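You operate a simulated robot arm through the tools that you are given. There is no shell and no other tool. Be economical: measure what you need, move in short steps, check, and stop when the job is done.

Carry out the task below with a simulated robot arm. There is one attempt and no reset: what you move stays moved.

Task
Put things in order on the top of the mesh cupboard. At the end: the blue glass stands where the red block stood; the brown jar stands where the blue glass stood; the beige ball of string stands where the brown jar stood; the red block stands on top of the grey weight; whatever was shut is shut again. Leave all else as you found it, and nothing knocked over.

The check looks at the end state, three seconds after you hand in, the way a careful person would. Anything else that was tipped, shoved, dropped, spilled or broken makes it a failure.

Robot
A 6-joint arm with a two-finger parallel gripper, fixed in place. Base frame: the origin is at the foot of the arm, x ahead of it, y to its left, z up; the work surface is at about z = 78. Readings come in cm, rad, newtons and seconds.
With the tool pointing down near the work surface it reaches from about 24 to 64 cm from the base axis. Its first joint turns from -1.152 to 1.152 rad. Payload 2.7 kg.
Tool frame: the origin (TCP) lies between the finger pads and is the grasp point; the fingertips stand 2.3 cm ahead of it; z points along the fingers, y is the line along which they close. The gripper opens to 9.4 cm. The fingers are 3.8 cm wide and 1 cm thick; the gripper's body (5.4 by 9.6 cm) begins 3.9 cm behind the TCP.
Orientation is that of the tool frame in the base frame, as a unit quaternion [x, y, z, w]. With the fingers straight down and closing along the base's y, the tool's x points along the base's -x, its y along +y and its z along -z.

Tools
- The arm moves only by the tool nudge_tool. Its argument "moves" is a list of rows, each a list of 7 numbers: the opening in per cent of the stroke, from 0 (shut) to 100 (fully open), then the shift along the tool's x, y, z in mm, then the turn, a rotation vector about the tool's x, y, z in rad. In form: [[fingers, dx, dy, dz, ax, ay, az], ...]. A call has 1 to 12 rows; each row is the pose to reach, as a shift and turn from the pose commanded when the call began, along the tool's axes at that moment. Rows are played at 5 a second. More than 5 cm and 0.15 rad between two rows, or a gripper value outside its range, and nothing of the call is played. Where a pose cannot be reached the arm comes as near as it can. A force on the tool above 40 N (or 10 N above the force at the start of the call, whichever is more), or a blocked arm, ends the call early, and 0.2 s more pass. Each finger travels about 4.5 cm/s and halts on what it meets, pressing with about 34 N; the grip force reading is that of the motor and also rises with nothing between the fingers. The clock runs only during rows and for 0.2 s after the last one: add rows that repeat a pose to give the fingers time. The reply holds the time, the measured pose of the TCP, the force on the tool along the base axes, the opening and the grip force, in the units named above and with some noise, with the torque about the TCP (base axes, N m) and any sound that the robot's microphone picked up.
- Cameras (640 x 400 px; columns grow to the right, rows downward): "scene" is fixed at [7.08, -44.84, 137.85]; the picture's right is [0.72, -0.70, 0.00], its down [-0.56, -0.57, -0.60] and it looks along [0.42, 0.43, -0.80] (base axes); focal length 329 px, centre (320, 200). "wrist" rides on the gripper at [8.6, 1.6, -7.5] in the tool frame; the picture's right is [-0.18, 0.98, 0.00], its down [-0.58, -0.11, -0.81] and it looks along [-0.79, -0.15, 0.59] (tool axes); focal length 243 px, centre (320, 200). There is no depth. A picture from a camera that has moved, and an enlarged one, comes with that camera's place and axes in the base frame and with its lens.
- get_image(camera): a new picture of that camera. No time passes.
- enlarge(camera, box): a new picture of the part [left, top, right, bottom] of that camera's present view, enlarged. No time passes.
- job_done(): hands the job in; it is judged then, once.

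Work in short steps. Places have to be worked out from the pictures, the camera data and where the tool is seen: move nearer, look again, correct. Check each grasp and each placing, and mend what went wrong. You have 120 turns and 64 pictures in all, those below and enlarged ones among them. Open the gripper and draw the arm clear of the work before you hand the job in, unless the task says otherwise; then end with one line.

The tools are called after ">>>" as name(argument=value, ...) on one line, values as JSON. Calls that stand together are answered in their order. nudge_tool: Moves the arm, as the interface text tells. Its arguments: {"type":"object","properties":{"moves":{"type":"array","items":{"type":"array","items":{"type":"number"}}}},"required":["moves"]} The other tools are called the same way: get_image (camera) takes a picture; enlarge (camera, box) takes an enlarged picture of a part of a camera's view; job_done () hands the job in.

At the start:

```text
t: 0.0
eef_pos: [38.51, -23.84, 108.05]
ee_rot: [0.0, 1.0, 0.0, 0.002]
force: [0.5, 0.2, -0.1]
torque: [-0.02, 0.01, -0.01]
gripper_width: 9.41
grasp_force: 0.0
```

scene: 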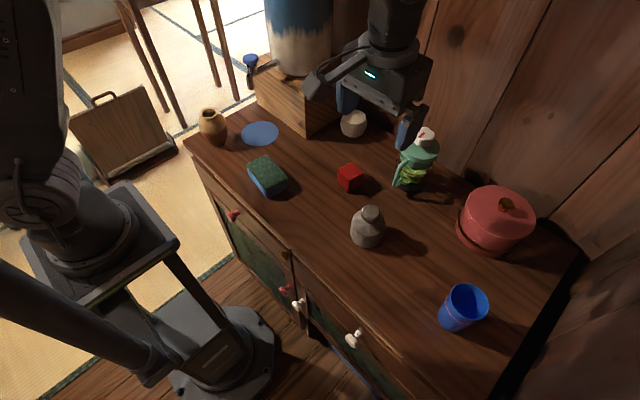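
wrist: 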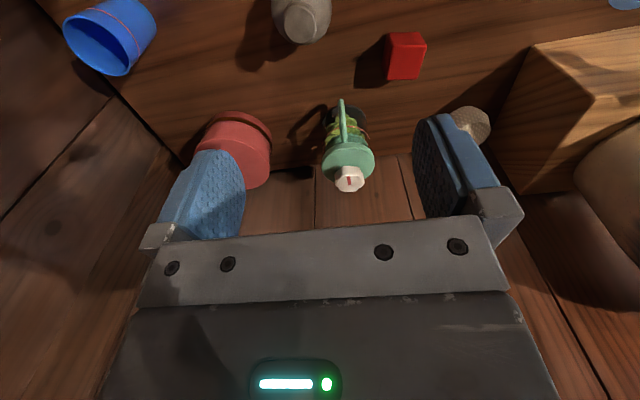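

I'll start by looking closely at the objects to be moved.

>>> enlarge(camera="scene", box=[300, 90, 460, 260])

>>> enlarge(camera="scene", box=[180, 90, 340, 210])

>>> enlarge(camera="scene", box=[400, 250, 540, 350])

```text
2.35 times, centred on (380, 175) of scene
camera zoom: at [7.08, -44.84, 137.85], right [0.72, -0.7, 0.0], down [-0.56, -0.57, -0.6], along [0.42, 0.43, -0.8], focal length 774 px, centre (179, 259)
```

zoom: 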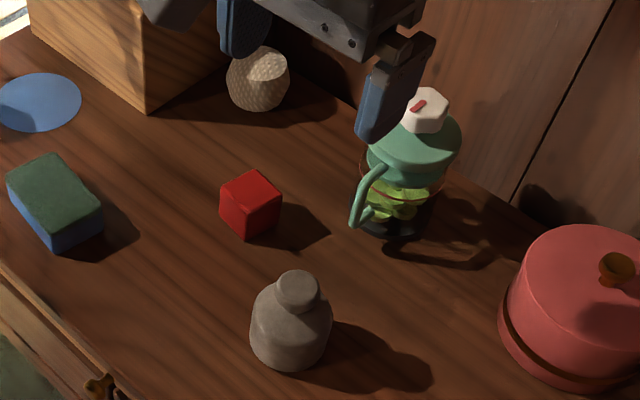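

```text
3.33 times, centred on (260, 150) of scene
camera zoom: at [7.08, -44.84, 137.85], right [0.72, -0.7, 0.0], down [-0.56, -0.57, -0.6], along [0.42, 0.43, -0.8], focal length 1097 px, centre (520, 367)
```

zoom: 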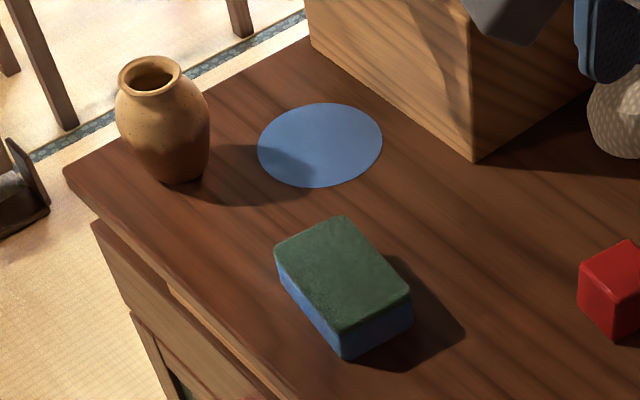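

```text
4.00 times, centred on (470, 300) of scene
camera zoom: at [7.08, -44.84, 137.85], right [0.72, -0.7, 0.0], down [-0.56, -0.57, -0.6], along [0.42, 0.43, -0.8], focal length 1316 px, centre (-280, -200)
```

zoom: 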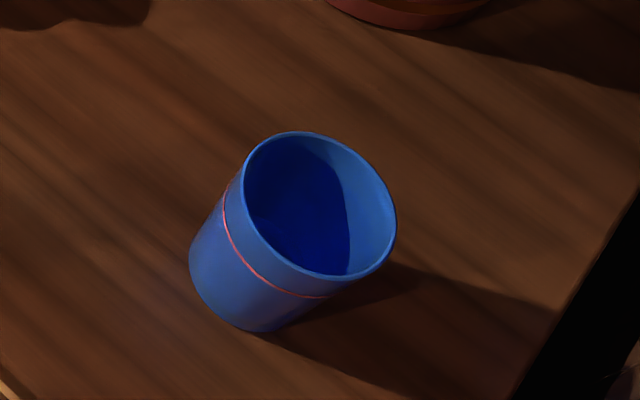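

Now finer views of the red block and the grey weight to measure their pose.

>>> enlarge(camera="scene", box=[330, 155, 394, 195])

>>> enlarge(camera="scene", box=[330, 200, 410, 250])

```text
10.00 times, centred on (362, 175) of scene
camera zoom: at [7.08, -44.84, 137.85], right [0.72, -0.7, 0.0], down [-0.56, -0.57, -0.6], along [0.42, 0.43, -0.8], focal length 3290 px, centre (-100, 450)
```

zoom: 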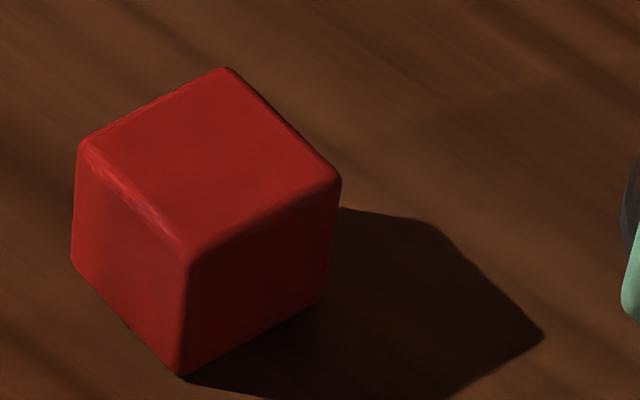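

```text
8.00 times, centred on (370, 225) of scene
camera zoom: at [7.08, -44.84, 137.85], right [0.72, -0.7, 0.0], down [-0.56, -0.57, -0.6], along [0.42, 0.43, -0.8], focal length 2632 px, centre (-80, 0)
```

zoom: 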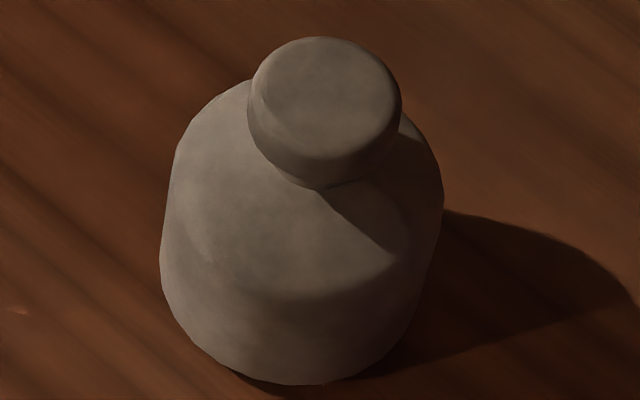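

The red block centres near (47.1, -13.9), about 4 cm wide, turned about -0.17 rad; the weight is near (39.4, -25.7) with its knob top at about z = 85.7. I go to hover above the block with the matching turn.

>>> nudge_tool(moves=[[100, -30, 35, 20, 0, 0, 0.08], [100, -60, 70, 50, 0, 0, 0.17], [100, -86, 99.4, 90, 0, 0, 0.17], [100, -86, 99.4, 130, 0, 0, 0.17], [100, -86, 99.4, 150, 0, 0, 0.17], [100, -86, 99.4, 150, 0, 0, 0.17]])

>>> get_image(camera="scene")

>>> get_image(camera="wrist")

```text
refused: row 1 steps farther than a row can; nothing moved
```

```text
56 pictures are left
```

scene: 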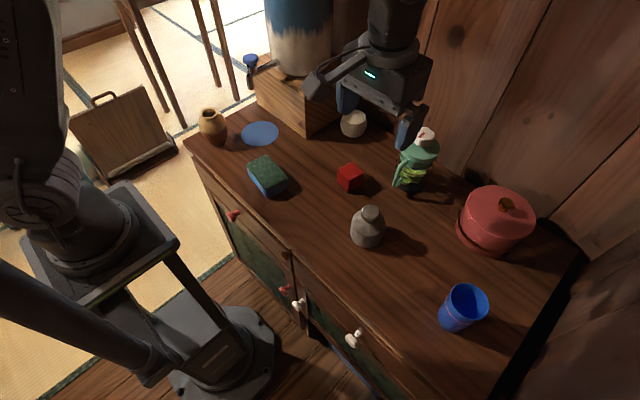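

```text
55 pictures are left
camera wrist: at [29.78, -22.26, 115.57], right [0.18, 0.98, 0.0], down [0.58, -0.11, 0.81], along [0.79, -0.15, -0.59], focal length 243 px, centre (320, 200)
```

wrist: 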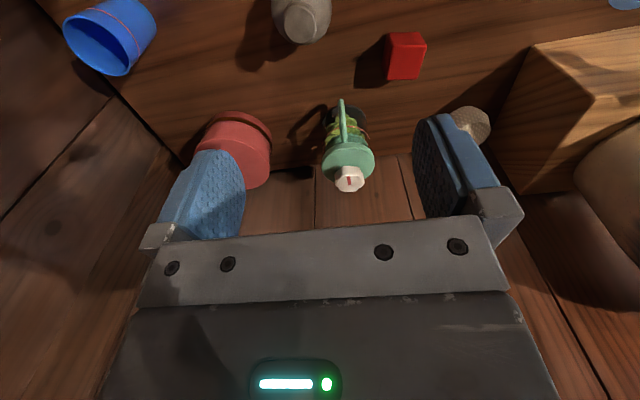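

The steps were too long; I replay the same hover move with shorter rows.

>>> nudge_tool(moves=[[100, -22, 25, 20, 0, 0, 0.05], [100, -45, 50, 40, 0, 0, 0.1], [100, -66, 75, 65, 0, 0, 0.15], [100, -86, 99.4, 90, 0, 0, 0.17], [100, -86, 99.4, 125, 0, 0, 0.17], [100, -86, 99.4, 150, 0, 0, 0.17], [100, -86, 99.4, 150, 0, 0, 0.17]])

>>> enlarge(camera="scene", box=[270, 80, 430, 200])

>>> get_image(camera="wrist")

```text
t: 1.6
eef_pos: [47.22, -13.91, 93.11]
ee_rot: [0.085, 0.996, 0.0, 0.001]
force: [-0.3, -0.2, 0.4]
torque: [-0.01, -0.01, 0.01]
gripper_width: 9.41
grasp_force: 0.0
```

```text
3.33 times, centred on (350, 140) of scene
camera zoom: at [7.08, -44.84, 137.85], right [0.72, -0.7, 0.0], down [-0.56, -0.57, -0.6], along [0.42, 0.43, -0.8], focal length 1097 px, centre (220, 400)
```

zoom: 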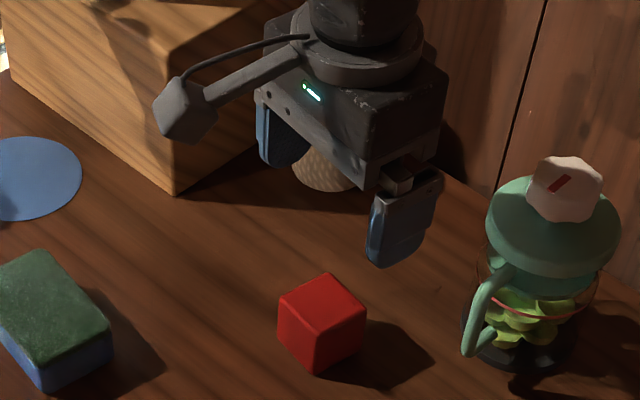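

```text
53 pictures are left
camera wrist: at [38.84, -10.93, 100.51], right [0.35, 0.94, 0.0], down [0.55, -0.2, 0.81], along [0.76, -0.28, -0.59], focal length 243 px, centre (320, 200)
```

wrist: 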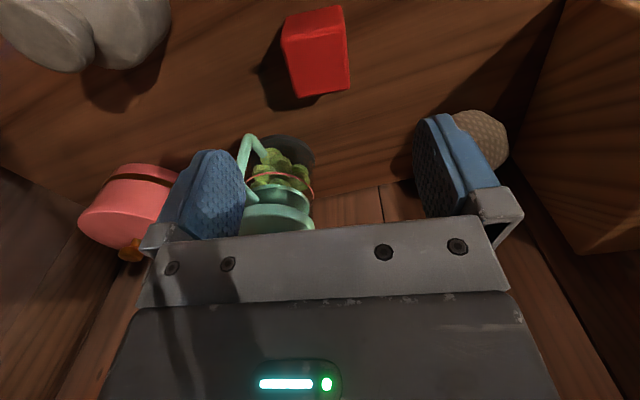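

The wrist view puts the block at about (46.8, -14.2), consistent. I descend open to z ≈ 80.8.

>>> nudge_tool(moves=[[100, 1, 0, 40, 0, 0, 0], [100, 2, -1, 80, 0, 0, 0], [100, 2, -1, 110, 0, 0, 0], [100, 2, -1, 122, 0, 0, 0], [100, 2, -1, 122, 0, 0, 0]])

>>> get_image(camera="wrist")

```text
t: 2.8
eef_pos: [47.0, -13.97, 80.88]
ee_rot: [0.084, 0.996, -0.001, 0.001]
force: [0.1, -0.6, 0.5]
torque: [-0.01, 0.0, 0.03]
gripper_width: 9.42
grasp_force: 0.0
```

```text
52 pictures are left
camera wrist: at [38.63, -11.0, 88.36], right [0.35, 0.94, 0.0], down [0.55, -0.2, 0.81], along [0.76, -0.28, -0.59], focal length 243 px, centre (320, 200)
```

wrist: 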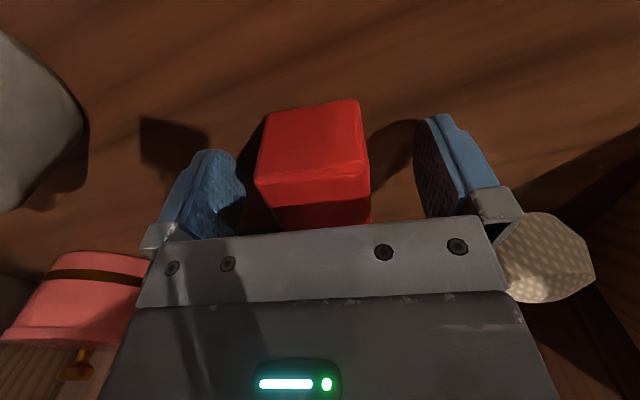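

The block sits between the fingers. I close with time for the fingers to halt.

>>> nudge_tool(moves=[[60, 0, 0, 0, 0, 0, 0], [40, 0, 0, 0, 0, 0, 0], [20, 0, 0, 0, 0, 0, 0], [20, 0, 0, 0, 0, 0, 0], [20, 0, 0, 0, 0, 0, 0]])

```text
t: 4.0
eef_pos: [46.93, -14.06, 80.94]
ee_rot: [0.084, 0.996, 0.001, 0.001]
force: [0.1, 0.5, -0.2]
torque: [0.05, -0.01, 0.02]
gripper_width: 4.42
grasp_force: 34.2
```

Gripped at 4.4 cm. I lift 14 cm and look.

>>> nudge_tool(moves=[[20, 0, 0, -20, 0, 0, 0], [20, 0, 0, -50, 0, 0, 0], [20, 0, 0, -90, 0, 0, 0], [20, 0, 0, -120, 0, 0, 0], [20, 0, 0, -140, 0, 0, 0], [20, 0, 0, -140, 0, 0, 0]])

>>> get_image(camera="wrist")

```text
t: 5.4
eef_pos: [46.96, -14.05, 94.93]
ee_rot: [0.084, 0.996, -0.001, 0.0]
force: [-0.5, 0.1, 0.5]
torque: [0.0, 0.0, 0.03]
gripper_width: 1.89
grasp_force: 0.1
```

```text
51 pictures are left
camera wrist: at [38.58, -10.99, 102.36], right [0.35, 0.94, 0.0], down [0.55, -0.2, 0.81], along [0.76, -0.28, -0.59], focal length 243 px, centre (320, 200)
```

wrist: 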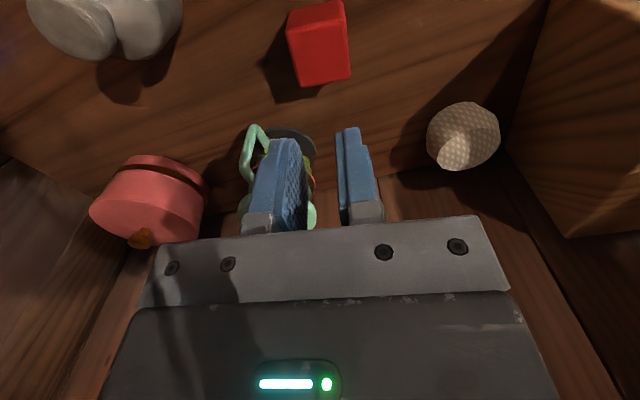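

The block slipped out and is still at its place. I look closely at where it is now.

>>> enlarge(camera="scene", box=[322, 150, 386, 190])

```text
10.00 times, centred on (354, 170) of scene
camera zoom: at [7.08, -44.84, 137.85], right [0.72, -0.7, 0.0], down [-0.56, -0.57, -0.6], along [0.42, 0.43, -0.8], focal length 3290 px, centre (-20, 500)
```

zoom: 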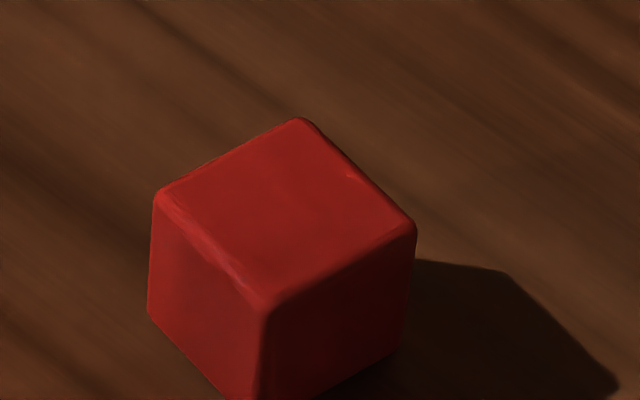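

The block has not moved visibly; its turn measures nearer -0.19 rad. I regrip slightly lower with 0.02 more turn, commanding fully shut, and then lift slowly.

>>> nudge_tool(moves=[[100, 0, 0, 0, 0, 0, 0.02], [100, 0, 0, 0, 0, 0, 0.02], [100, 0, 0, 0, 0, 0, 0.02], [100, 0, 0, 40, 0, 0, 0.02], [100, 0, 0, 80, 0, 0, 0.02], [100, 0, 0, 120, 0, 0, 0.02], [100, 0, 0, 144, 0, 0, 0.02], [100, 0, 0, 144, 0, 0, 0.02]])

>>> nudge_tool(moves=[[40, 0, 0, 0, 0, 0, 0], [0, 0, 0, 0, 0, 0, 0], [0, 0, 0, 0, 0, 0, 0], [0, 0, 0, 0, 0, 0, 0], [0, 0, 0, 0, 0, 0, 0], [0, 0, 0, 0, 0, 0, 0], [0, 0, 0, 0, 0, 0, 0]])

>>> get_image(camera="wrist")

>>> nudge_tool(moves=[[0, 0, 0, -1, 0, 0, 0], [0, 0, 0, -2, 0, 0, 0], [0, 0, 0, -4, 0, 0, 0], [0, 0, 0, -6, 0, 0, 0]])

```text
t: 7.2
eef_pos: [46.98, -13.94, 80.65]
ee_rot: [0.095, 0.995, 0.0, 0.002]
force: [-0.1, -0.2, 0.4]
torque: [0.01, 0.02, -0.03]
gripper_width: 9.39
grasp_force: 0.1
```

```text
t: 8.8
eef_pos: [46.92, -14.01, 80.61]
ee_rot: [0.095, 0.995, 0.0, 0.001]
force: [-0.1, -0.2, 0.4]
torque: [0.02, -0.02, -0.02]
gripper_width: 4.48
grasp_force: 33.7
```

```text
49 pictures are left
camera wrist: at [38.66, -10.84, 88.03], right [0.37, 0.93, 0.0], down [0.55, -0.22, 0.81], along [0.75, -0.3, -0.59], focal length 243 px, centre (320, 200)
```

wrist: 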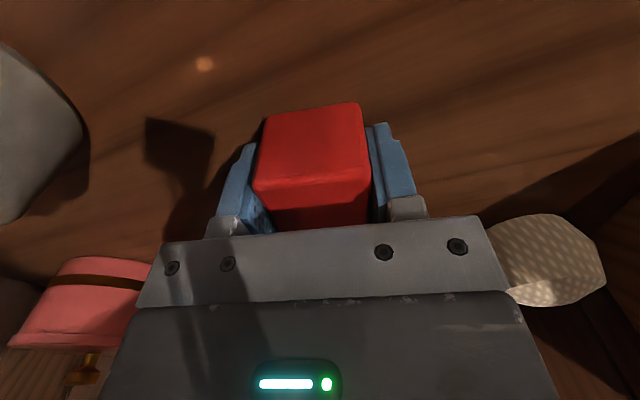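

```text
t: 9.8
eef_pos: [46.88, -13.95, 81.03]
ee_rot: [0.096, 0.995, 0.0, 0.001]
force: [0.4, -0.3, -1.1]
torque: [0.0, -0.03, 0.01]
gripper_width: 4.46
grasp_force: 33.6
```

Grip holds with a slight load. I lift on gently.

>>> nudge_tool(moves=[[0, 0, 0, -3, 0, 0, 0], [0, 0, 0, -8, 0, 0, 0], [0, 0, 0, -14, 0, 0, 0], [0, 0, 0, -20, 0, 0, 0], [0, 0, 0, -26, 0, 0, 0]])

>>> get_image(camera="wrist")

```text
t: 11.0
eef_pos: [46.94, -13.92, 83.8]
ee_rot: [0.095, 0.995, 0.0, 0.0]
force: [0.5, 0.3, -0.8]
torque: [-0.01, 0.02, -0.02]
gripper_width: 4.43
grasp_force: 33.8
```

```text
48 pictures are left
camera wrist: at [38.66, -10.8, 91.17], right [0.37, 0.93, 0.0], down [0.55, -0.22, 0.81], along [0.75, -0.3, -0.59], focal length 243 px, centre (320, 200)
```

wrist: 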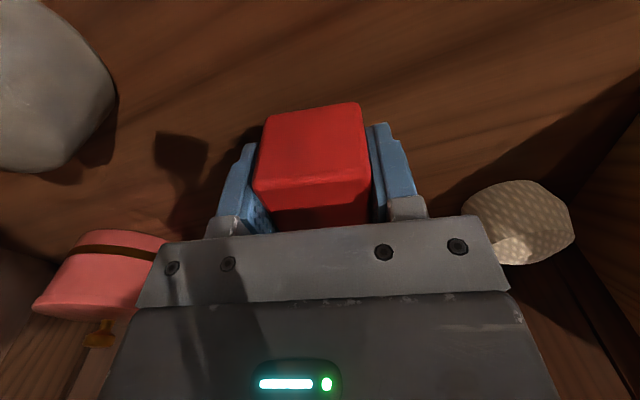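

Held firmly with slow motion. I raise to about z = 93 in small steps.

>>> nudge_tool(moves=[[0, 0, 0, -4, 0, 0, 0], [0, 0, 0, -12, 0, 0, 0], [0, 0, 0, -22, 0, 0, 0], [0, 0, 0, -34, 0, 0, 0], [0, 0, 0, -46, 0, 0, 0], [0, 0, 0, -58, 0, 0, 0], [0, 0, 0, -70, 0, 0, 0], [0, 0, 0, -80, 0, 0, 0], [0, 0, 0, -87, 0, 0, 0], [0, 0, 0, -90, 0, 0, 0]])

>>> nudge_tool(moves=[[0, 2, -5, 0, 0, 0, 0], [0, 5, -14, 0, 0, 0, 0], [0, 10, -26, 0, 0, 0, 0], [0, 16, -40, 0, 0, 0, 0], [0, 22, -55, 0, 0, 0, 0], [0, 28, -70, 0, 0, 0, 0], [0, 34, -85, 0, 0, 0, 0], [0, 40, -100, 0, 0, 0, 0], [0, 45, -113, 0, 0, 0, 0], [0, 49, -123, 0, 0, 0, 0], [0, 51, -128, 0, 0, 0, 0], [0, 51.4, -129.6, 0, 0, 0, 0]])

>>> enlarge(camera="scene", box=[304, 150, 432, 250])

>>> get_image(camera="wrist")

```text
t: 13.2
eef_pos: [46.99, -14.05, 92.71]
ee_rot: [0.095, 0.995, 0.0, 0.001]
force: [1.1, 0.0, -1.1]
torque: [0.02, 0.0, 0.02]
gripper_width: 4.44
grasp_force: 34.2
```

```text
t: 15.8
eef_pos: [39.36, -25.71, 92.7]
ee_rot: [0.095, 0.995, 0.0, 0.001]
force: [-0.7, 0.1, 0.1]
torque: [-0.02, 0.03, -0.01]
gripper_width: 4.45
grasp_force: 33.5
```

```text
4.00 times, centred on (368, 200) of scene
camera zoom: at [7.08, -44.84, 137.85], right [0.72, -0.7, 0.0], down [-0.56, -0.57, -0.6], along [0.42, 0.43, -0.8], focal length 1316 px, centre (128, 200)
```

zoom: 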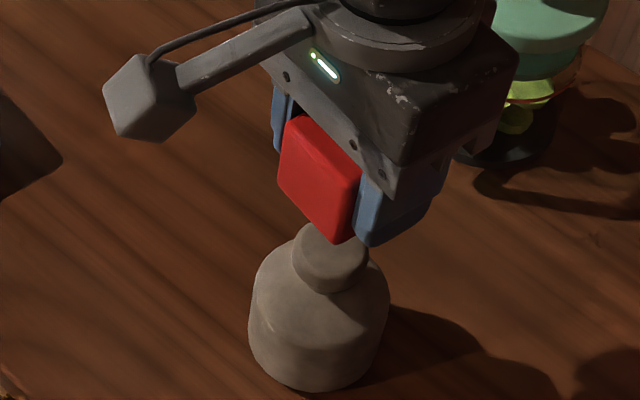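

```text
46 pictures are left
camera wrist: at [31.13, -22.6, 100.17], right [0.37, 0.93, 0.0], down [0.55, -0.22, 0.81], along [0.75, -0.3, -0.59], focal length 243 px, centre (320, 200)
```

wrist: 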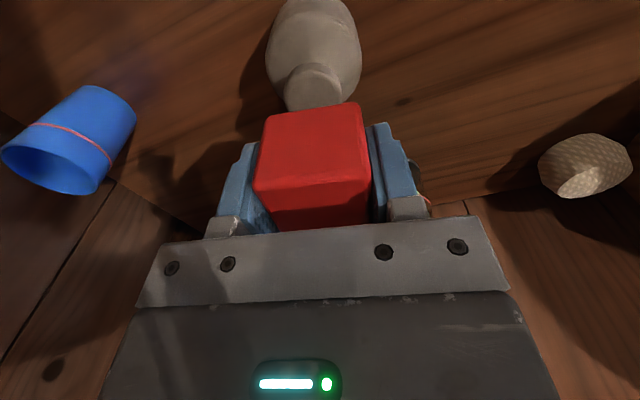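

The wrist view hints the weight may be a little more toward -y than I estimated, so I enlarge to pin down its centre.

>>> enlarge(camera="wrist", box=[232, 0, 408, 110])

>>> enlarge(camera="scene", box=[356, 195, 412, 230])

```text
3.64 times, centred on (320, 55) of wrist
camera zoom: at [31.13, -22.6, 100.17], right [0.37, 0.93, 0.0], down [0.55, -0.22, 0.81], along [0.75, -0.3, -0.59], focal length 882 px, centre (320, 727)
```

zoom: 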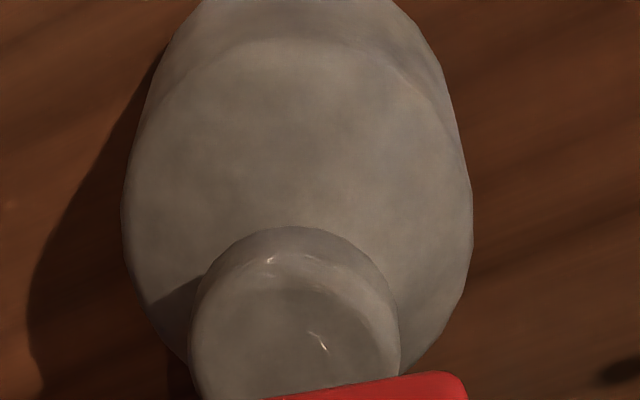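

```text
11.43 times, centred on (384, 212) of scene
camera zoom: at [7.08, -44.84, 137.85], right [0.72, -0.7, 0.0], down [-0.56, -0.57, -0.6], along [0.42, 0.43, -0.8], focal length 3760 px, centre (-411, 57)
```

zoom: 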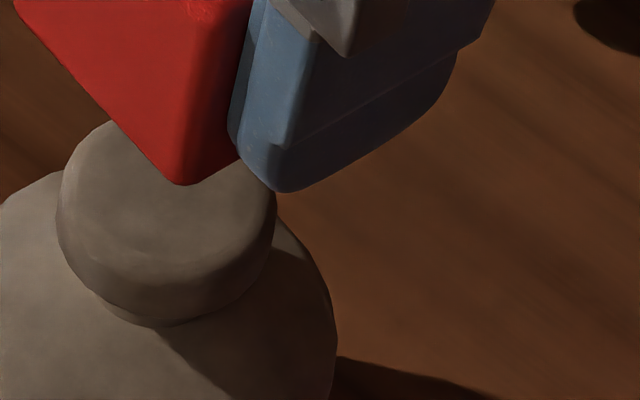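

Combining both cameras, the knob top is about (39.0, -25.9), z ≈ 86–86.7. I shift slightly and descend to z ≈ 90.4 for a closer look.

>>> nudge_tool(moves=[[0, 1.5, -1.3, 5, 0, 0, 0], [0, 3.2, -2.6, 12, 0, 0, 0], [0, 3.2, -2.6, 19, 0, 0, 0], [0, 3.2, -2.6, 23, 0, 0, 0], [0, 3.2, -2.6, 23, 0, 0, 0]])

>>> enlarge(camera="wrist", box=[232, 0, 408, 110])

>>> enlarge(camera="scene", box=[336, 180, 416, 230])

```text
t: 17.0
eef_pos: [39.07, -25.86, 90.53]
ee_rot: [0.094, 0.996, 0.0, 0.001]
force: [-0.6, -0.4, -0.7]
torque: [-0.03, -0.03, 0.01]
gripper_width: 4.44
grasp_force: 34.0
```

```text
3.64 times, centred on (320, 55) of wrist
camera zoom: at [30.84, -22.73, 97.89], right [0.37, 0.93, 0.0], down [0.55, -0.22, 0.81], along [0.75, -0.3, -0.59], focal length 882 px, centre (320, 727)
```

zoom: 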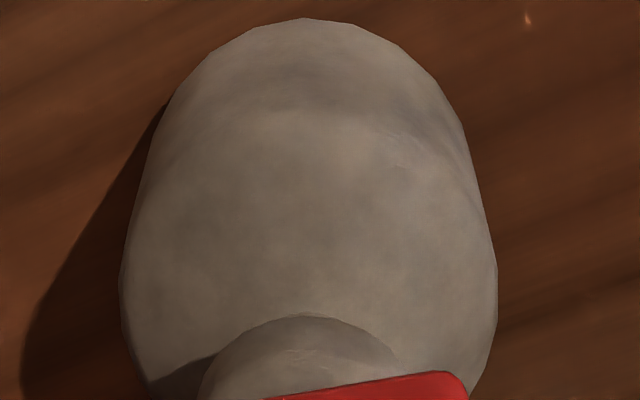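

```text
8.00 times, centred on (376, 205) of scene
camera zoom: at [7.08, -44.84, 137.85], right [0.72, -0.7, 0.0], down [-0.56, -0.57, -0.6], along [0.42, 0.43, -0.8], focal length 2632 px, centre (-128, 160)
```

zoom: 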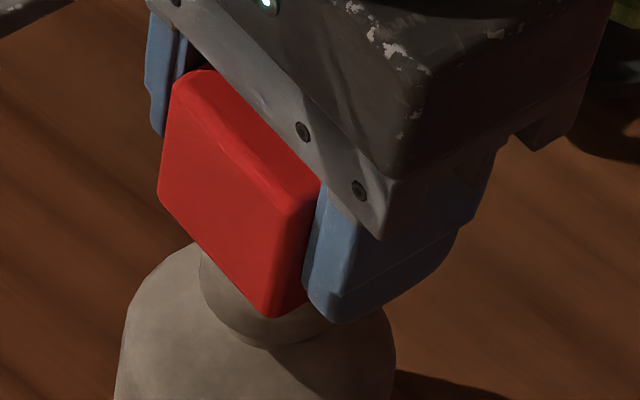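

Weight centre is about (38.8, -26.0). I shift 3 mm and descend in small steps watching the force.

>>> nudge_tool(moves=[[0, 2.5, -2, 1, 0, 0, 0], [0, 2.5, -2, 3, 0, 0, 0], [0, 2.5, -2, 6, 0, 0, 0], [0, 2.5, -2, 9, 0, 0, 0]])

>>> nudge_tool(moves=[[0, 0, 0, 2, 0, 0, 0], [0, 0, 0, 4, 0, 0, 0], [0, 0, 0, 4, 0, 0, 0]])

>>> enlarge(camera="scene", box=[336, 180, 416, 230])

```text
t: 18.0
eef_pos: [38.85, -26.16, 89.6]
ee_rot: [0.095, 0.995, -0.001, 0.001]
force: [-0.3, -0.2, -0.1]
torque: [0.0, -0.01, -0.01]
gripper_width: 4.45
grasp_force: 33.8
```

```text
t: 18.8
eef_pos: [38.83, -26.22, 89.31]
ee_rot: [0.095, 0.995, 0.0, 0.002]
force: [-8.8, 5.4, 28.7]
torque: [0.16, 0.28, 0.02]
gripper_width: 4.43
grasp_force: 33.6
```

```text
8.00 times, centred on (376, 205) of scene
camera zoom: at [7.02, -44.81, 137.87], right [0.72, -0.7, 0.0], down [-0.56, -0.57, -0.6], along [0.42, 0.43, -0.8], focal length 2632 px, centre (-128, 160)
```

zoom: 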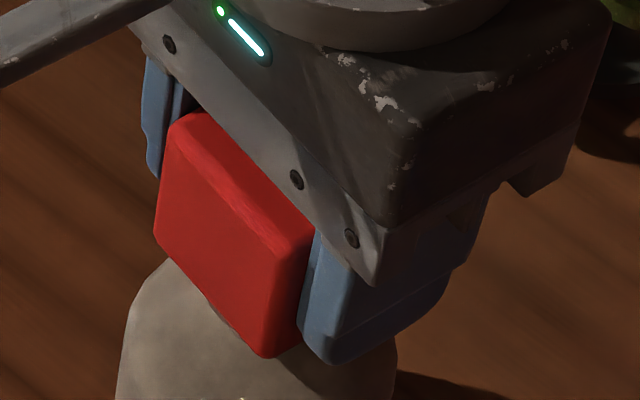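

Contact at z ≈ 89.3, as predicted from a knob top at 86.7. I back off 1.5 mm to relieve the force, and read it.

>>> nudge_tool(moves=[[0, 0, 0, -1, 0, 0, 0], [0, 0, 0, -2, 0, 0, 0], [0, 0, 0, -2, 0, 0, 0]])

```text
t: 19.6
eef_pos: [38.87, -26.15, 89.31]
ee_rot: [0.095, 0.995, -0.002, 0.002]
force: [3.1, -3.6, 12.9]
torque: [-0.09, -0.1, 0.01]
gripper_width: 4.46
grasp_force: 33.7
```

>>> nudge_tool(moves=[[0, 0, 0, -1, 0, 0, 0], [0, 0, 0, -1, 0, 0, 0]])

>>> get_image(camera="wrist")

```text
t: 20.2
eef_pos: [38.71, -26.0, 89.31]
ee_rot: [0.095, 0.996, 0.0, -0.001]
force: [1.9, -0.1, 2.2]
torque: [0.03, -0.09, 0.0]
gripper_width: 4.44
grasp_force: 33.4
```

```text
40 pictures are left
camera wrist: at [30.47, -22.89, 96.83], right [0.37, 0.93, 0.0], down [0.55, -0.22, 0.81], along [0.75, -0.3, -0.59], focal length 243 px, centre (320, 200)
```

wrist: 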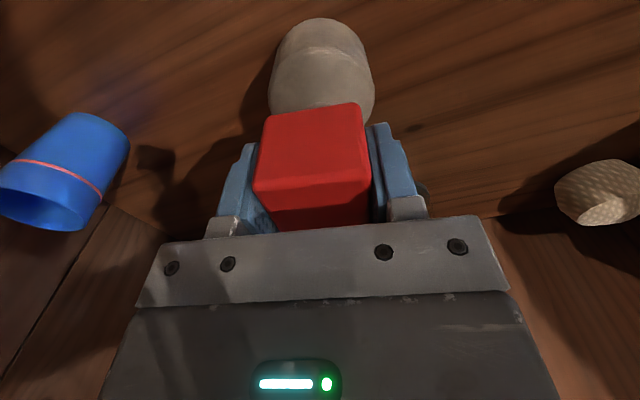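

Force is nearly nil and the block sits over the weight. I release in small steps.

>>> nudge_tool(moves=[[48, 0, 0, 0, 0, 0, 0], [51, 0, 0, 0, 0, 0, 0], [55, 0, 0, 0, 0, 0, 0], [62, 0, 0, 0, 0, 0, 0], [75, 0, 0, 0, 0, 0, 0], [90, 0, 0, 0, 0, 0, 0], [90, 0, 0, 0, 0, 0, 0]])

>>> enlarge(camera="scene", box=[320, 170, 432, 240])

>>> get_image(camera="wrist")

```text
t: 21.8
eef_pos: [38.84, -26.06, 89.52]
ee_rot: [0.094, 0.996, -0.001, 0.001]
force: [-0.5, 0.0, 0.0]
torque: [0.0, 0.0, 0.05]
gripper_width: 8.46
grasp_force: 0.0
```

```text
5.71 times, centred on (376, 205) of scene
camera zoom: at [7.08, -44.84, 137.85], right [0.72, -0.7, 0.0], down [-0.56, -0.57, -0.6], along [0.42, 0.43, -0.8], focal length 1880 px, centre (0, 171)
```

zoom: 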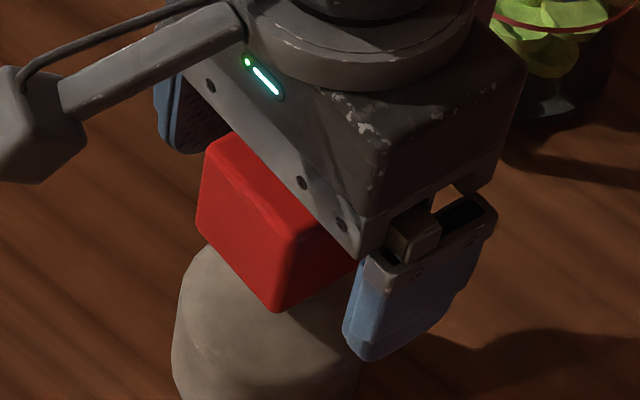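

```text
38 pictures are left
camera wrist: at [30.52, -22.94, 96.89], right [0.37, 0.93, 0.0], down [0.55, -0.22, 0.81], along [0.75, -0.3, -0.59], focal length 243 px, centre (320, 200)
```

wrist: 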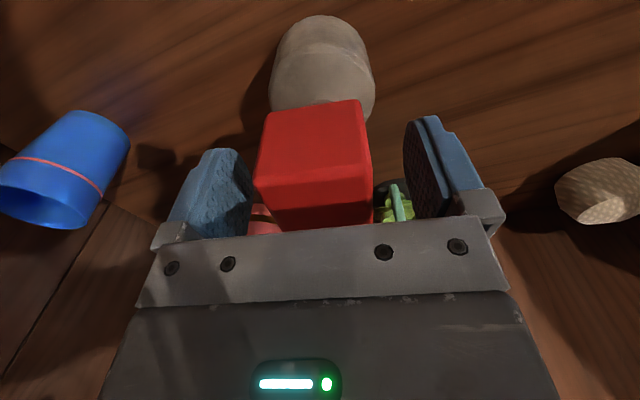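

The block stands on the weight. I raise straight up about 13 cm and check.

>>> nudge_tool(moves=[[90, 0, 0, -10, 0, 0, 0], [90, 0, 0, -25, 0, 0, 0], [90, 0, 0, -50, 0, 0, 0], [90, 0, 0, -80, 0, 0, 0], [90, 0, 0, -110, 0, 0, 0], [90, 0, 0, -130, 0, 0, 0], [90, 0, 0, -130, 0, 0, 0]])

>>> get_image(camera="scene")

```text
t: 23.4
eef_pos: [38.69, -26.06, 102.5]
ee_rot: [0.095, 0.995, 0.0, 0.0]
force: [0.4, 0.2, 0.0]
torque: [0.01, -0.02, 0.02]
gripper_width: 8.46
grasp_force: 0.0
```

```text
37 pictures are left
```

scene: 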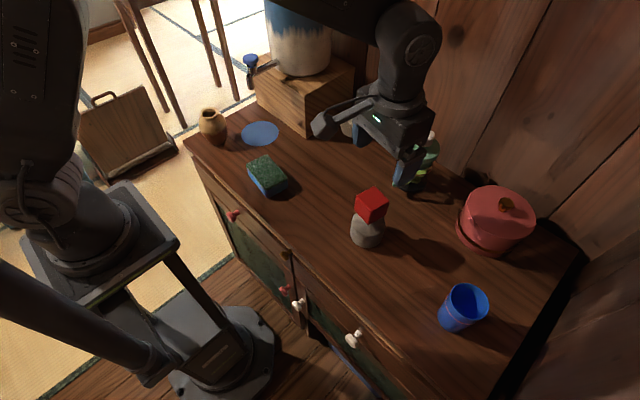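

The block is on the weight. Next, hover over the blue glass near (37.05, -48.2) at z ≈ 97.

>>> nudge_tool(moves=[[100, -4, -30, 0, 0, 0, 0], [100, -9, -70, 0, 0, 0, 0], [100, -14, -110, 0, 0, 0, 0], [100, -18, -150, 0, 0, 0, 0], [100, -22, -190, 0, 0, 0, 0], [100, -25.7, -220.6, 20, 0, 0, 0], [100, -25.7, -220.6, 50, 0, 0, 0], [100, -25.7, -220.6, 50, 0, 0, 0]])

>>> get_image(camera="wrist")

>>> enlarge(camera="scene", box=[400, 230, 560, 350])

```text
t: 25.2
eef_pos: [37.09, -48.31, 97.39]
ee_rot: [0.094, 0.996, 0.0, 0.0]
force: [-0.4, -0.2, 0.0]
torque: [-0.01, 0.06, -0.01]
gripper_width: 9.42
grasp_force: 0.1
```

```text
36 pictures are left
camera wrist: at [28.83, -45.17, 104.86], right [0.37, 0.93, 0.0], down [0.55, -0.22, 0.81], along [0.75, -0.3, -0.59], focal length 243 px, centre (320, 200)
```

wrist: 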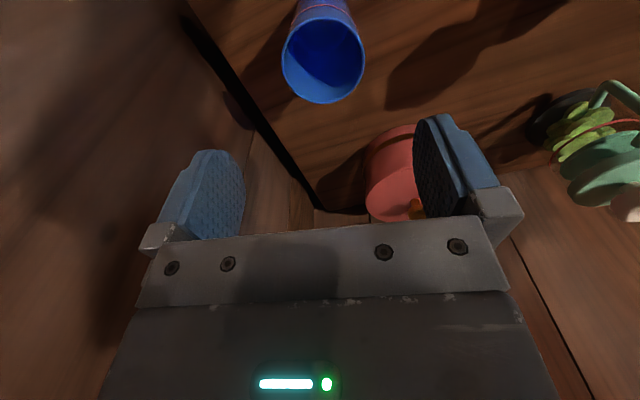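

```text
3.33 times, centred on (480, 290) of scene
camera zoom: at [7.08, -44.84, 137.85], right [0.72, -0.7, 0.0], down [-0.56, -0.57, -0.6], along [0.42, 0.43, -0.8], focal length 1097 px, centre (-213, -100)
```

zoom: 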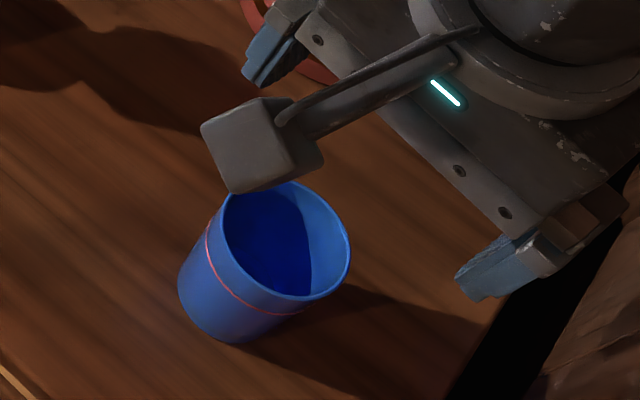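

The glass centre averages to (36.75, -48.05) over both views. I shift and go down to just above the rim to re-measure.

>>> nudge_tool(moves=[[100, 2, 1, 20, 0, 0, 0], [100, 3.8, 1.9, 50, 0, 0, 0], [100, 3.8, 1.9, 60, 0, 0, 0], [100, 3.8, 1.9, 60, 0, 0, 0]])

>>> get_image(camera="wrist")

```text
t: 26.2
eef_pos: [36.78, -48.06, 91.44]
ee_rot: [0.095, 0.995, -0.001, 0.001]
force: [0.1, 0.3, -0.7]
torque: [0.01, 0.07, -0.04]
gripper_width: 9.41
grasp_force: 0.0
```

```text
34 pictures are left
camera wrist: at [28.53, -44.84, 98.89], right [0.37, 0.93, 0.0], down [0.55, -0.22, 0.81], along [0.75, -0.3, -0.59], focal length 243 px, centre (320, 200)
```

wrist: 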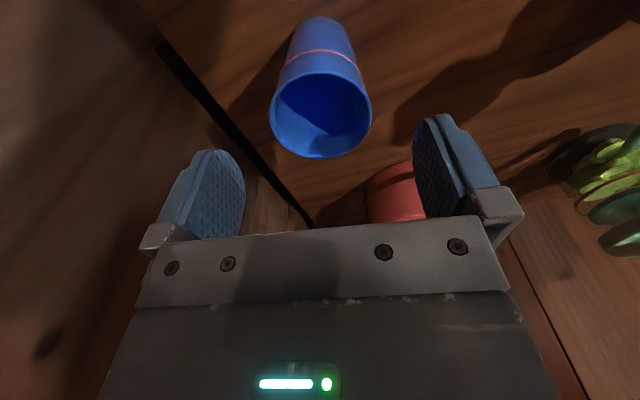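

The rim and base both give about (36.7, -48.05), which is where the tool is. I descend to z ≈ 83.4 and close gently.

>>> nudge_tool(moves=[[100, 0.5, 0, 20, 0, 0, 0], [100, 0.5, 0, 45, 0, 0, 0], [100, 0.5, 0, 68, 0, 0, 0], [100, 0.5, 0, 80, 0, 0, 0], [100, 0.5, 0, 80, 0, 0, 0]])

>>> nudge_tool(moves=[[80, 0, 0, 0, 0, 0, 0], [70, 0, 0, 0, 0, 0, 0], [60, 0, 0, 0, 0, 0, 0], [50, 0, 0, 0, 0, 0, 0], [40, 0, 0, 0, 0, 0, 0], [40, 0, 0, 0, 0, 0, 0], [40, 0, 0, 0, 0, 0, 0]])

>>> get_image(camera="wrist")

```text
t: 27.4
eef_pos: [36.79, -47.93, 83.46]
ee_rot: [0.095, 0.996, 0.0, 0.001]
force: [0.2, -0.2, 0.2]
torque: [-0.01, -0.01, -0.02]
gripper_width: 9.4
grasp_force: 0.0
```

```text
t: 29.0
eef_pos: [36.77, -47.93, 83.31]
ee_rot: [0.095, 0.995, -0.001, 0.001]
force: [-0.3, 0.1, 0.0]
torque: [-0.02, 0.01, 0.01]
gripper_width: 5.72
grasp_force: 33.7
```

```text
33 pictures are left
camera wrist: at [28.5, -44.79, 90.89], right [0.37, 0.93, 0.0], down [0.55, -0.22, 0.81], along [0.75, -0.3, -0.59], focal length 243 px, centre (320, 200)
```

wrist: 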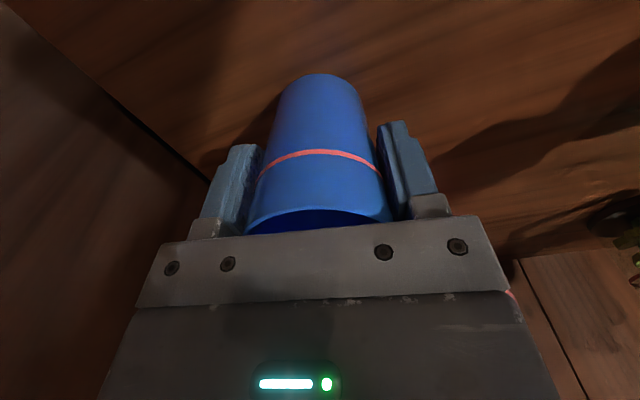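

Gripped at 5.7 cm. Lift slowly to z ≈ 100.

>>> nudge_tool(moves=[[0, 0, 0, -1, 0, 0, 0], [0, 0, 0, -3, 0, 0, 0], [0, 0, 0, -7, 0, 0, 0], [0, 0, 0, -13, 0, 0, 0], [0, 0, 0, -20, 0, 0, 0], [0, 0, 0, -27, 0, 0, 0], [0, 0, 0, -32, 0, 0, 0], [0, 0, 0, -34, 0, 0, 0]])

>>> nudge_tool(moves=[[0, 0, 0, -4, 0, 0, 0], [0, 0, 0, -12, 0, 0, 0], [0, 0, 0, -24, 0, 0, 0], [0, 0, 0, -38, 0, 0, 0], [0, 0, 0, -54, 0, 0, 0], [0, 0, 0, -70, 0, 0, 0], [0, 0, 0, -86, 0, 0, 0], [0, 0, 0, -102, 0, 0, 0], [0, 0, 0, -116, 0, 0, 0], [0, 0, 0, -126, 0, 0, 0], [0, 0, 0, -130, 0, 0, 0]])

>>> get_image(camera="wrist")

```text
t: 30.8
eef_pos: [36.83, -47.88, 86.96]
ee_rot: [0.095, 0.995, 0.0, 0.001]
force: [-0.1, 0.4, -1.0]
torque: [0.03, -0.02, 0.01]
gripper_width: 5.75
grasp_force: 34.0
```

```text
t: 33.2
eef_pos: [36.81, -47.92, 99.87]
ee_rot: [0.096, 0.995, 0.0, 0.001]
force: [0.7, 0.4, -0.9]
torque: [-0.01, 0.02, -0.01]
gripper_width: 5.74
grasp_force: 33.6
```

```text
32 pictures are left
camera wrist: at [28.47, -44.78, 107.3], right [0.37, 0.93, 0.0], down [0.55, -0.22, 0.81], along [0.75, -0.3, -0.59], focal length 243 px, centre (320, 200)
```

wrist: 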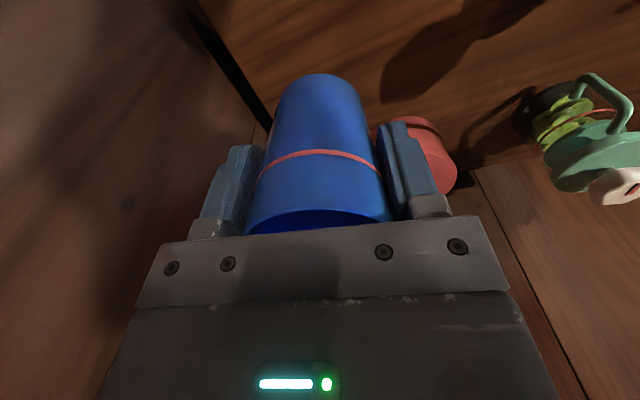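

Held well. I carry it at height toward the red block's old place (47.05, -13.95), in two smooth legs.

>>> nudge_tool(moves=[[0, -0.5, 5, 0, 0, 0, 0], [0, -1.6, 16, 0, 0, 0, 0], [0, -3.3, 32, 0, 0, 0, 0], [0, -5.1, 50, 0, 0, 0, 0], [0, -7, 68, 0, 0, 0, 0], [0, -8.9, 86, 0, 0, 0, 0], [0, -10.7, 104, 0, 0, 0, 0], [0, -12.6, 122, 0, 0, 0, 0], [0, -14.4, 140, 0, 0, 0, 0], [0, -16.3, 158, 0, 0, 0, 0], [0, -17.7, 171, 0, 0, 0, 0], [0, -18.2, 176.3, 0, 0, 0, 0]])

>>> nudge_tool(moves=[[0, -0.5, 5, 0, 0, 0, 0], [0, -1.6, 16, 0, 0, 0, 0], [0, -3.3, 32, 0, 0, 0, 0], [0, -5.1, 50, 0, 0, 0, 0], [0, -7, 68, 0, 0, 0, 0], [0, -8.9, 86, 0, 0, 0, 0], [0, -10.7, 104, 0, 0, 0, 0], [0, -12.6, 122, 0, 0, 0, 0], [0, -14.4, 140, 0, 0, 0, 0], [0, -16.3, 158, 0, 0, 0, 0], [0, -17.7, 171, 0, 0, 0, 0], [0, -18.2, 176.3, 0, 0, 0, 0]])

>>> get_image(camera="scene")

```text
t: 35.8
eef_pos: [41.88, -30.95, 99.81]
ee_rot: [0.095, 0.995, -0.001, 0.001]
force: [-0.2, 0.4, -2.1]
torque: [0.0, -0.01, -0.01]
gripper_width: 5.74
grasp_force: 34.4
```

```text
t: 38.4
eef_pos: [46.98, -14.01, 99.77]
ee_rot: [0.095, 0.995, 0.0, 0.001]
force: [-0.4, 0.2, -1.0]
torque: [-0.01, -0.01, 0.01]
gripper_width: 5.73
grasp_force: 33.8
```

```text
31 pictures are left
```

scene: 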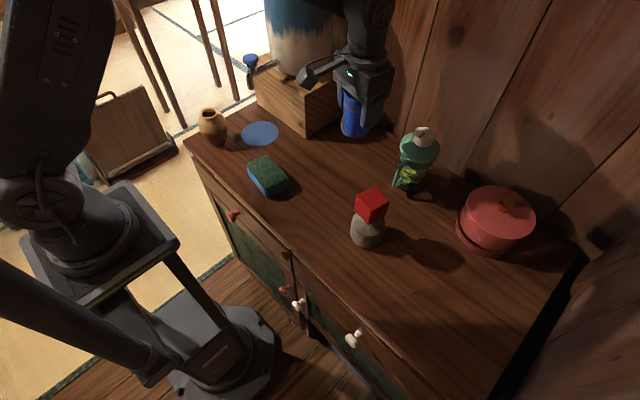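

Everything is in place; I lower the glass to about 1 cm above the top.

>>> nudge_tool(moves=[[0, -0.5, 0.5, 4, 0, 0, 0], [0, -0.5, 0.5, 14, 0, 0, 0], [0, -0.5, 0.5, 30, 0, 0, 0], [0, -0.5, 0.5, 48, 0, 0, 0], [0, -0.5, 0.5, 66, 0, 0, 0], [0, -0.5, 0.5, 84, 0, 0, 0], [0, -0.5, 0.5, 102, 0, 0, 0], [0, -0.5, 0.5, 120, 0, 0, 0], [0, -0.5, 0.5, 136, 0, 0, 0], [0, -0.5, 0.5, 148, 0, 0, 0], [0, -0.5, 0.5, 154, 0, 0, 0], [0, -0.5, 0.5, 156, 0, 0, 0]])

>>> nudge_tool(moves=[[0, 0, 0, 2, 0, 0, 0], [0, 0, 0, 4, 0, 0, 0], [0, 0, 0, 6, 0, 0, 0], [0, 0, 0, 7.5, 0, 0, 0], [0, 0, 0, 7.5, 0, 0, 0]])

```text
t: 41.0
eef_pos: [47.11, -13.89, 84.24]
ee_rot: [0.096, 0.995, -0.001, 0.001]
force: [0.1, -0.3, -1.9]
torque: [0.01, -0.02, 0.0]
gripper_width: 5.71
grasp_force: 33.7
```

```text
t: 42.2
eef_pos: [46.99, -14.02, 83.33]
ee_rot: [0.094, 0.996, 0.0, 0.001]
force: [0.6, 0.6, -0.7]
torque: [0.0, 0.0, 0.01]
gripper_width: 5.71
grasp_force: 34.7
```

No contact yet; a bit further in half-millimetre steps.

>>> nudge_tool(moves=[[0, 0, 0, 0.7, 0, 0, 0], [0, 0, 0, 1.4, 0, 0, 0], [0, 0, 0, 1.4, 0, 0, 0]])

```text
t: 43.0
eef_pos: [47.12, -14.0, 83.31]
ee_rot: [0.095, 0.996, -0.001, 0.0]
force: [-1.4, -0.4, 9.4]
torque: [0.11, 0.2, 0.01]
gripper_width: 5.7
grasp_force: 33.9
```

In contact. I relieve half a millimetre and open gradually, then look.

>>> nudge_tool(moves=[[0, 0, 0, -0.8, 0, 0, 0], [62, 0, 0, -0.8, 0, 0, 0], [66, 0, 0, -0.8, 0, 0, 0], [72, 0, 0, -0.8, 0, 0, 0], [80, 0, 0, -0.8, 0, 0, 0], [90, 0, 0, -0.8, 0, 0, 0], [100, 0, 0, -0.8, 0, 0, 0], [100, 0, 0, -0.8, 0, 0, 0]])

>>> get_image(camera="wrist")

```text
t: 44.8
eef_pos: [47.05, -13.97, 83.42]
ee_rot: [0.095, 0.995, 0.0, 0.001]
force: [1.2, -0.1, 0.1]
torque: [0.0, 0.0, -0.02]
gripper_width: 9.38
grasp_force: 0.1
```

```text
30 pictures are left
camera wrist: at [38.79, -10.79, 90.87], right [0.37, 0.93, 0.0], down [0.55, -0.22, 0.81], along [0.75, -0.3, -0.59], focal length 243 px, centre (320, 200)
```

wrist: 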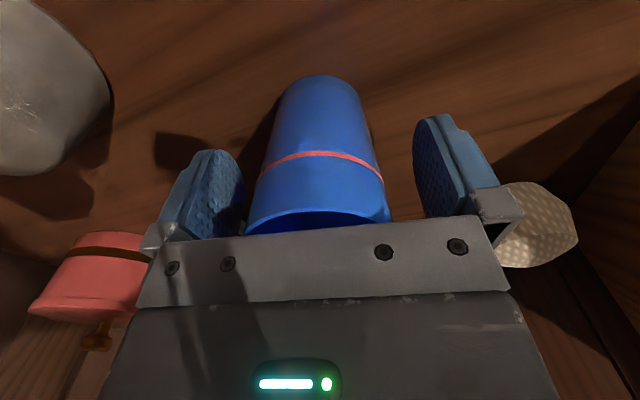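

The glass stands upright in place. I raise clear, vertically.

>>> nudge_tool(moves=[[100, 0, 0, -10, 0, 0, 0], [100, 0, 0, -30, 0, 0, 0], [100, 0, 0, -60, 0, 0, 0], [100, 0, 0, -100, 0, 0, 0], [100, 0, 0, -140, 0, 0, 0], [100, 0, 0, -180, 0, 0, 0], [100, 0, 0, -200, 0, 0, 0]])

>>> nudge_tool(moves=[[100, 20, 30, 0, 0, 0, 0], [100, 42, 62, 0, 0, 0, 0], [100, 65, 95, 0, 0, 0, 0], [100, 88, 128, 0, 0, 0, 0], [100, 111, 161, 0, 0, 0, 0], [100, 134, 194, 0, 0, 0, 0], [100, 157, 227, 0, 0, 0, 0], [100, 180, 265, 0, 0, 0, 0], [100, 201, 310, 0, 0, 0, 0], [100, 201, 310, 0, 0, 0, 0]])

>>> get_image(camera="wrist")

>>> get_image(camera="scene")

```text
t: 46.4
eef_pos: [47.0, -14.01, 103.43]
ee_rot: [0.094, 0.996, 0.0, 0.001]
force: [-0.3, 0.2, -0.7]
torque: [0.02, 0.02, -0.01]
gripper_width: 9.38
grasp_force: 0.1
```

```text
t: 48.6
eef_pos: [33.11, 20.24, 103.39]
ee_rot: [0.095, 0.996, 0.001, 0.001]
force: [-0.6, -0.6, 0.9]
torque: [0.0, -0.03, -0.02]
gripper_width: 9.41
grasp_force: 0.1
```

```text
29 pictures are left
camera wrist: at [24.79, 23.54, 110.77], right [0.37, 0.93, 0.0], down [0.55, -0.22, 0.81], along [0.75, -0.3, -0.59], focal length 243 px, centre (320, 200)
```

wrist: 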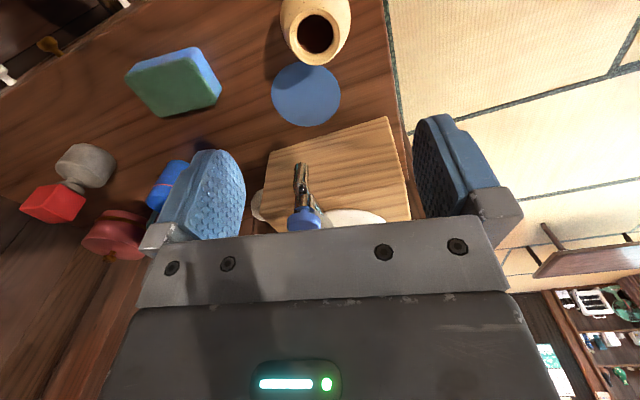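

```text
28 pictures are left
```

scene: 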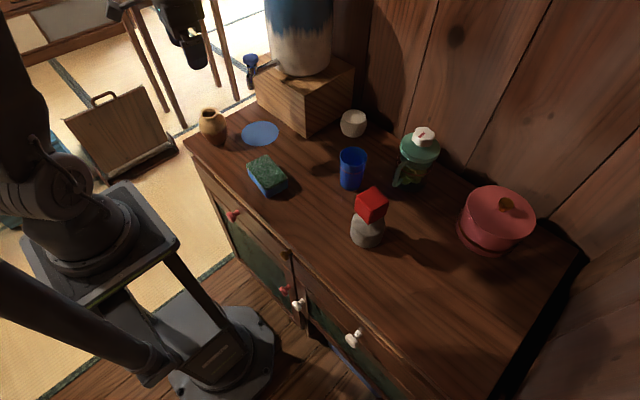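

The jar centre is about (32.95, 20.15) from both views. I descend to z ≈ 92.5 and re-measure.

>>> nudge_tool(moves=[[100, 1, -1, 30, 0, 0, 0], [100, 1, -1, 65, 0, 0, 0], [100, 1, -1, 95, 0, 0, 0], [100, 1, -1, 110, 0, 0, 0], [100, 1, -1, 110, 0, 0, 0]])

>>> get_image(camera="wrist")

>>> enlarge(camera="scene", box=[160, 80, 288, 160])

```text
t: 49.8
eef_pos: [32.91, 20.02, 92.31]
ee_rot: [0.095, 0.995, 0.0, 0.001]
force: [-0.2, -0.9, -0.1]
torque: [0.01, 0.0, -0.03]
gripper_width: 9.39
grasp_force: 0.0
```

```text
27 pictures are left
camera wrist: at [24.65, 23.31, 99.77], right [0.37, 0.93, 0.0], down [0.55, -0.22, 0.81], along [0.75, -0.3, -0.59], focal length 243 px, centre (320, 200)
```

wrist: 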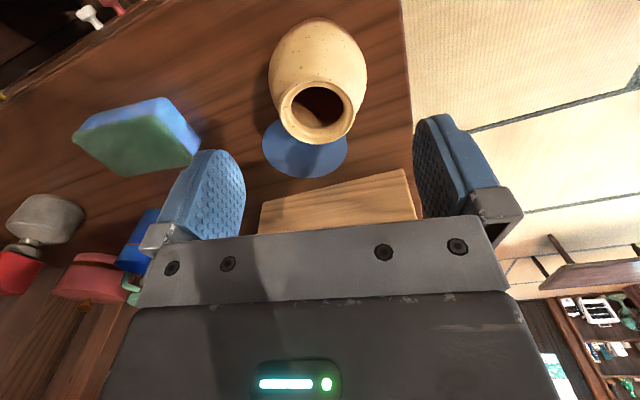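

```text
5.00 times, centred on (224, 120) of scene
camera zoom: at [7.08, -44.84, 137.85], right [0.72, -0.7, 0.0], down [-0.56, -0.57, -0.6], along [0.42, 0.43, -0.8], focal length 1645 px, centre (800, 600)
```

zoom: 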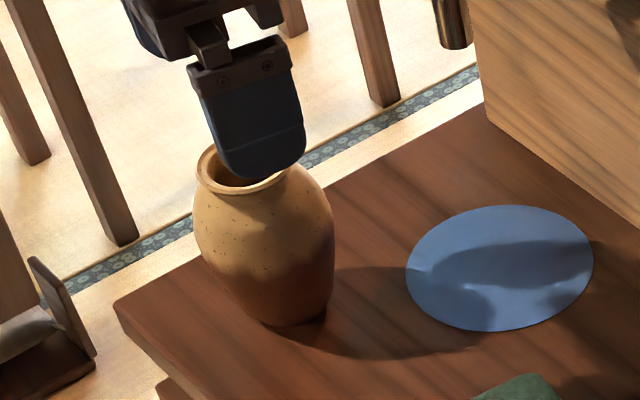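

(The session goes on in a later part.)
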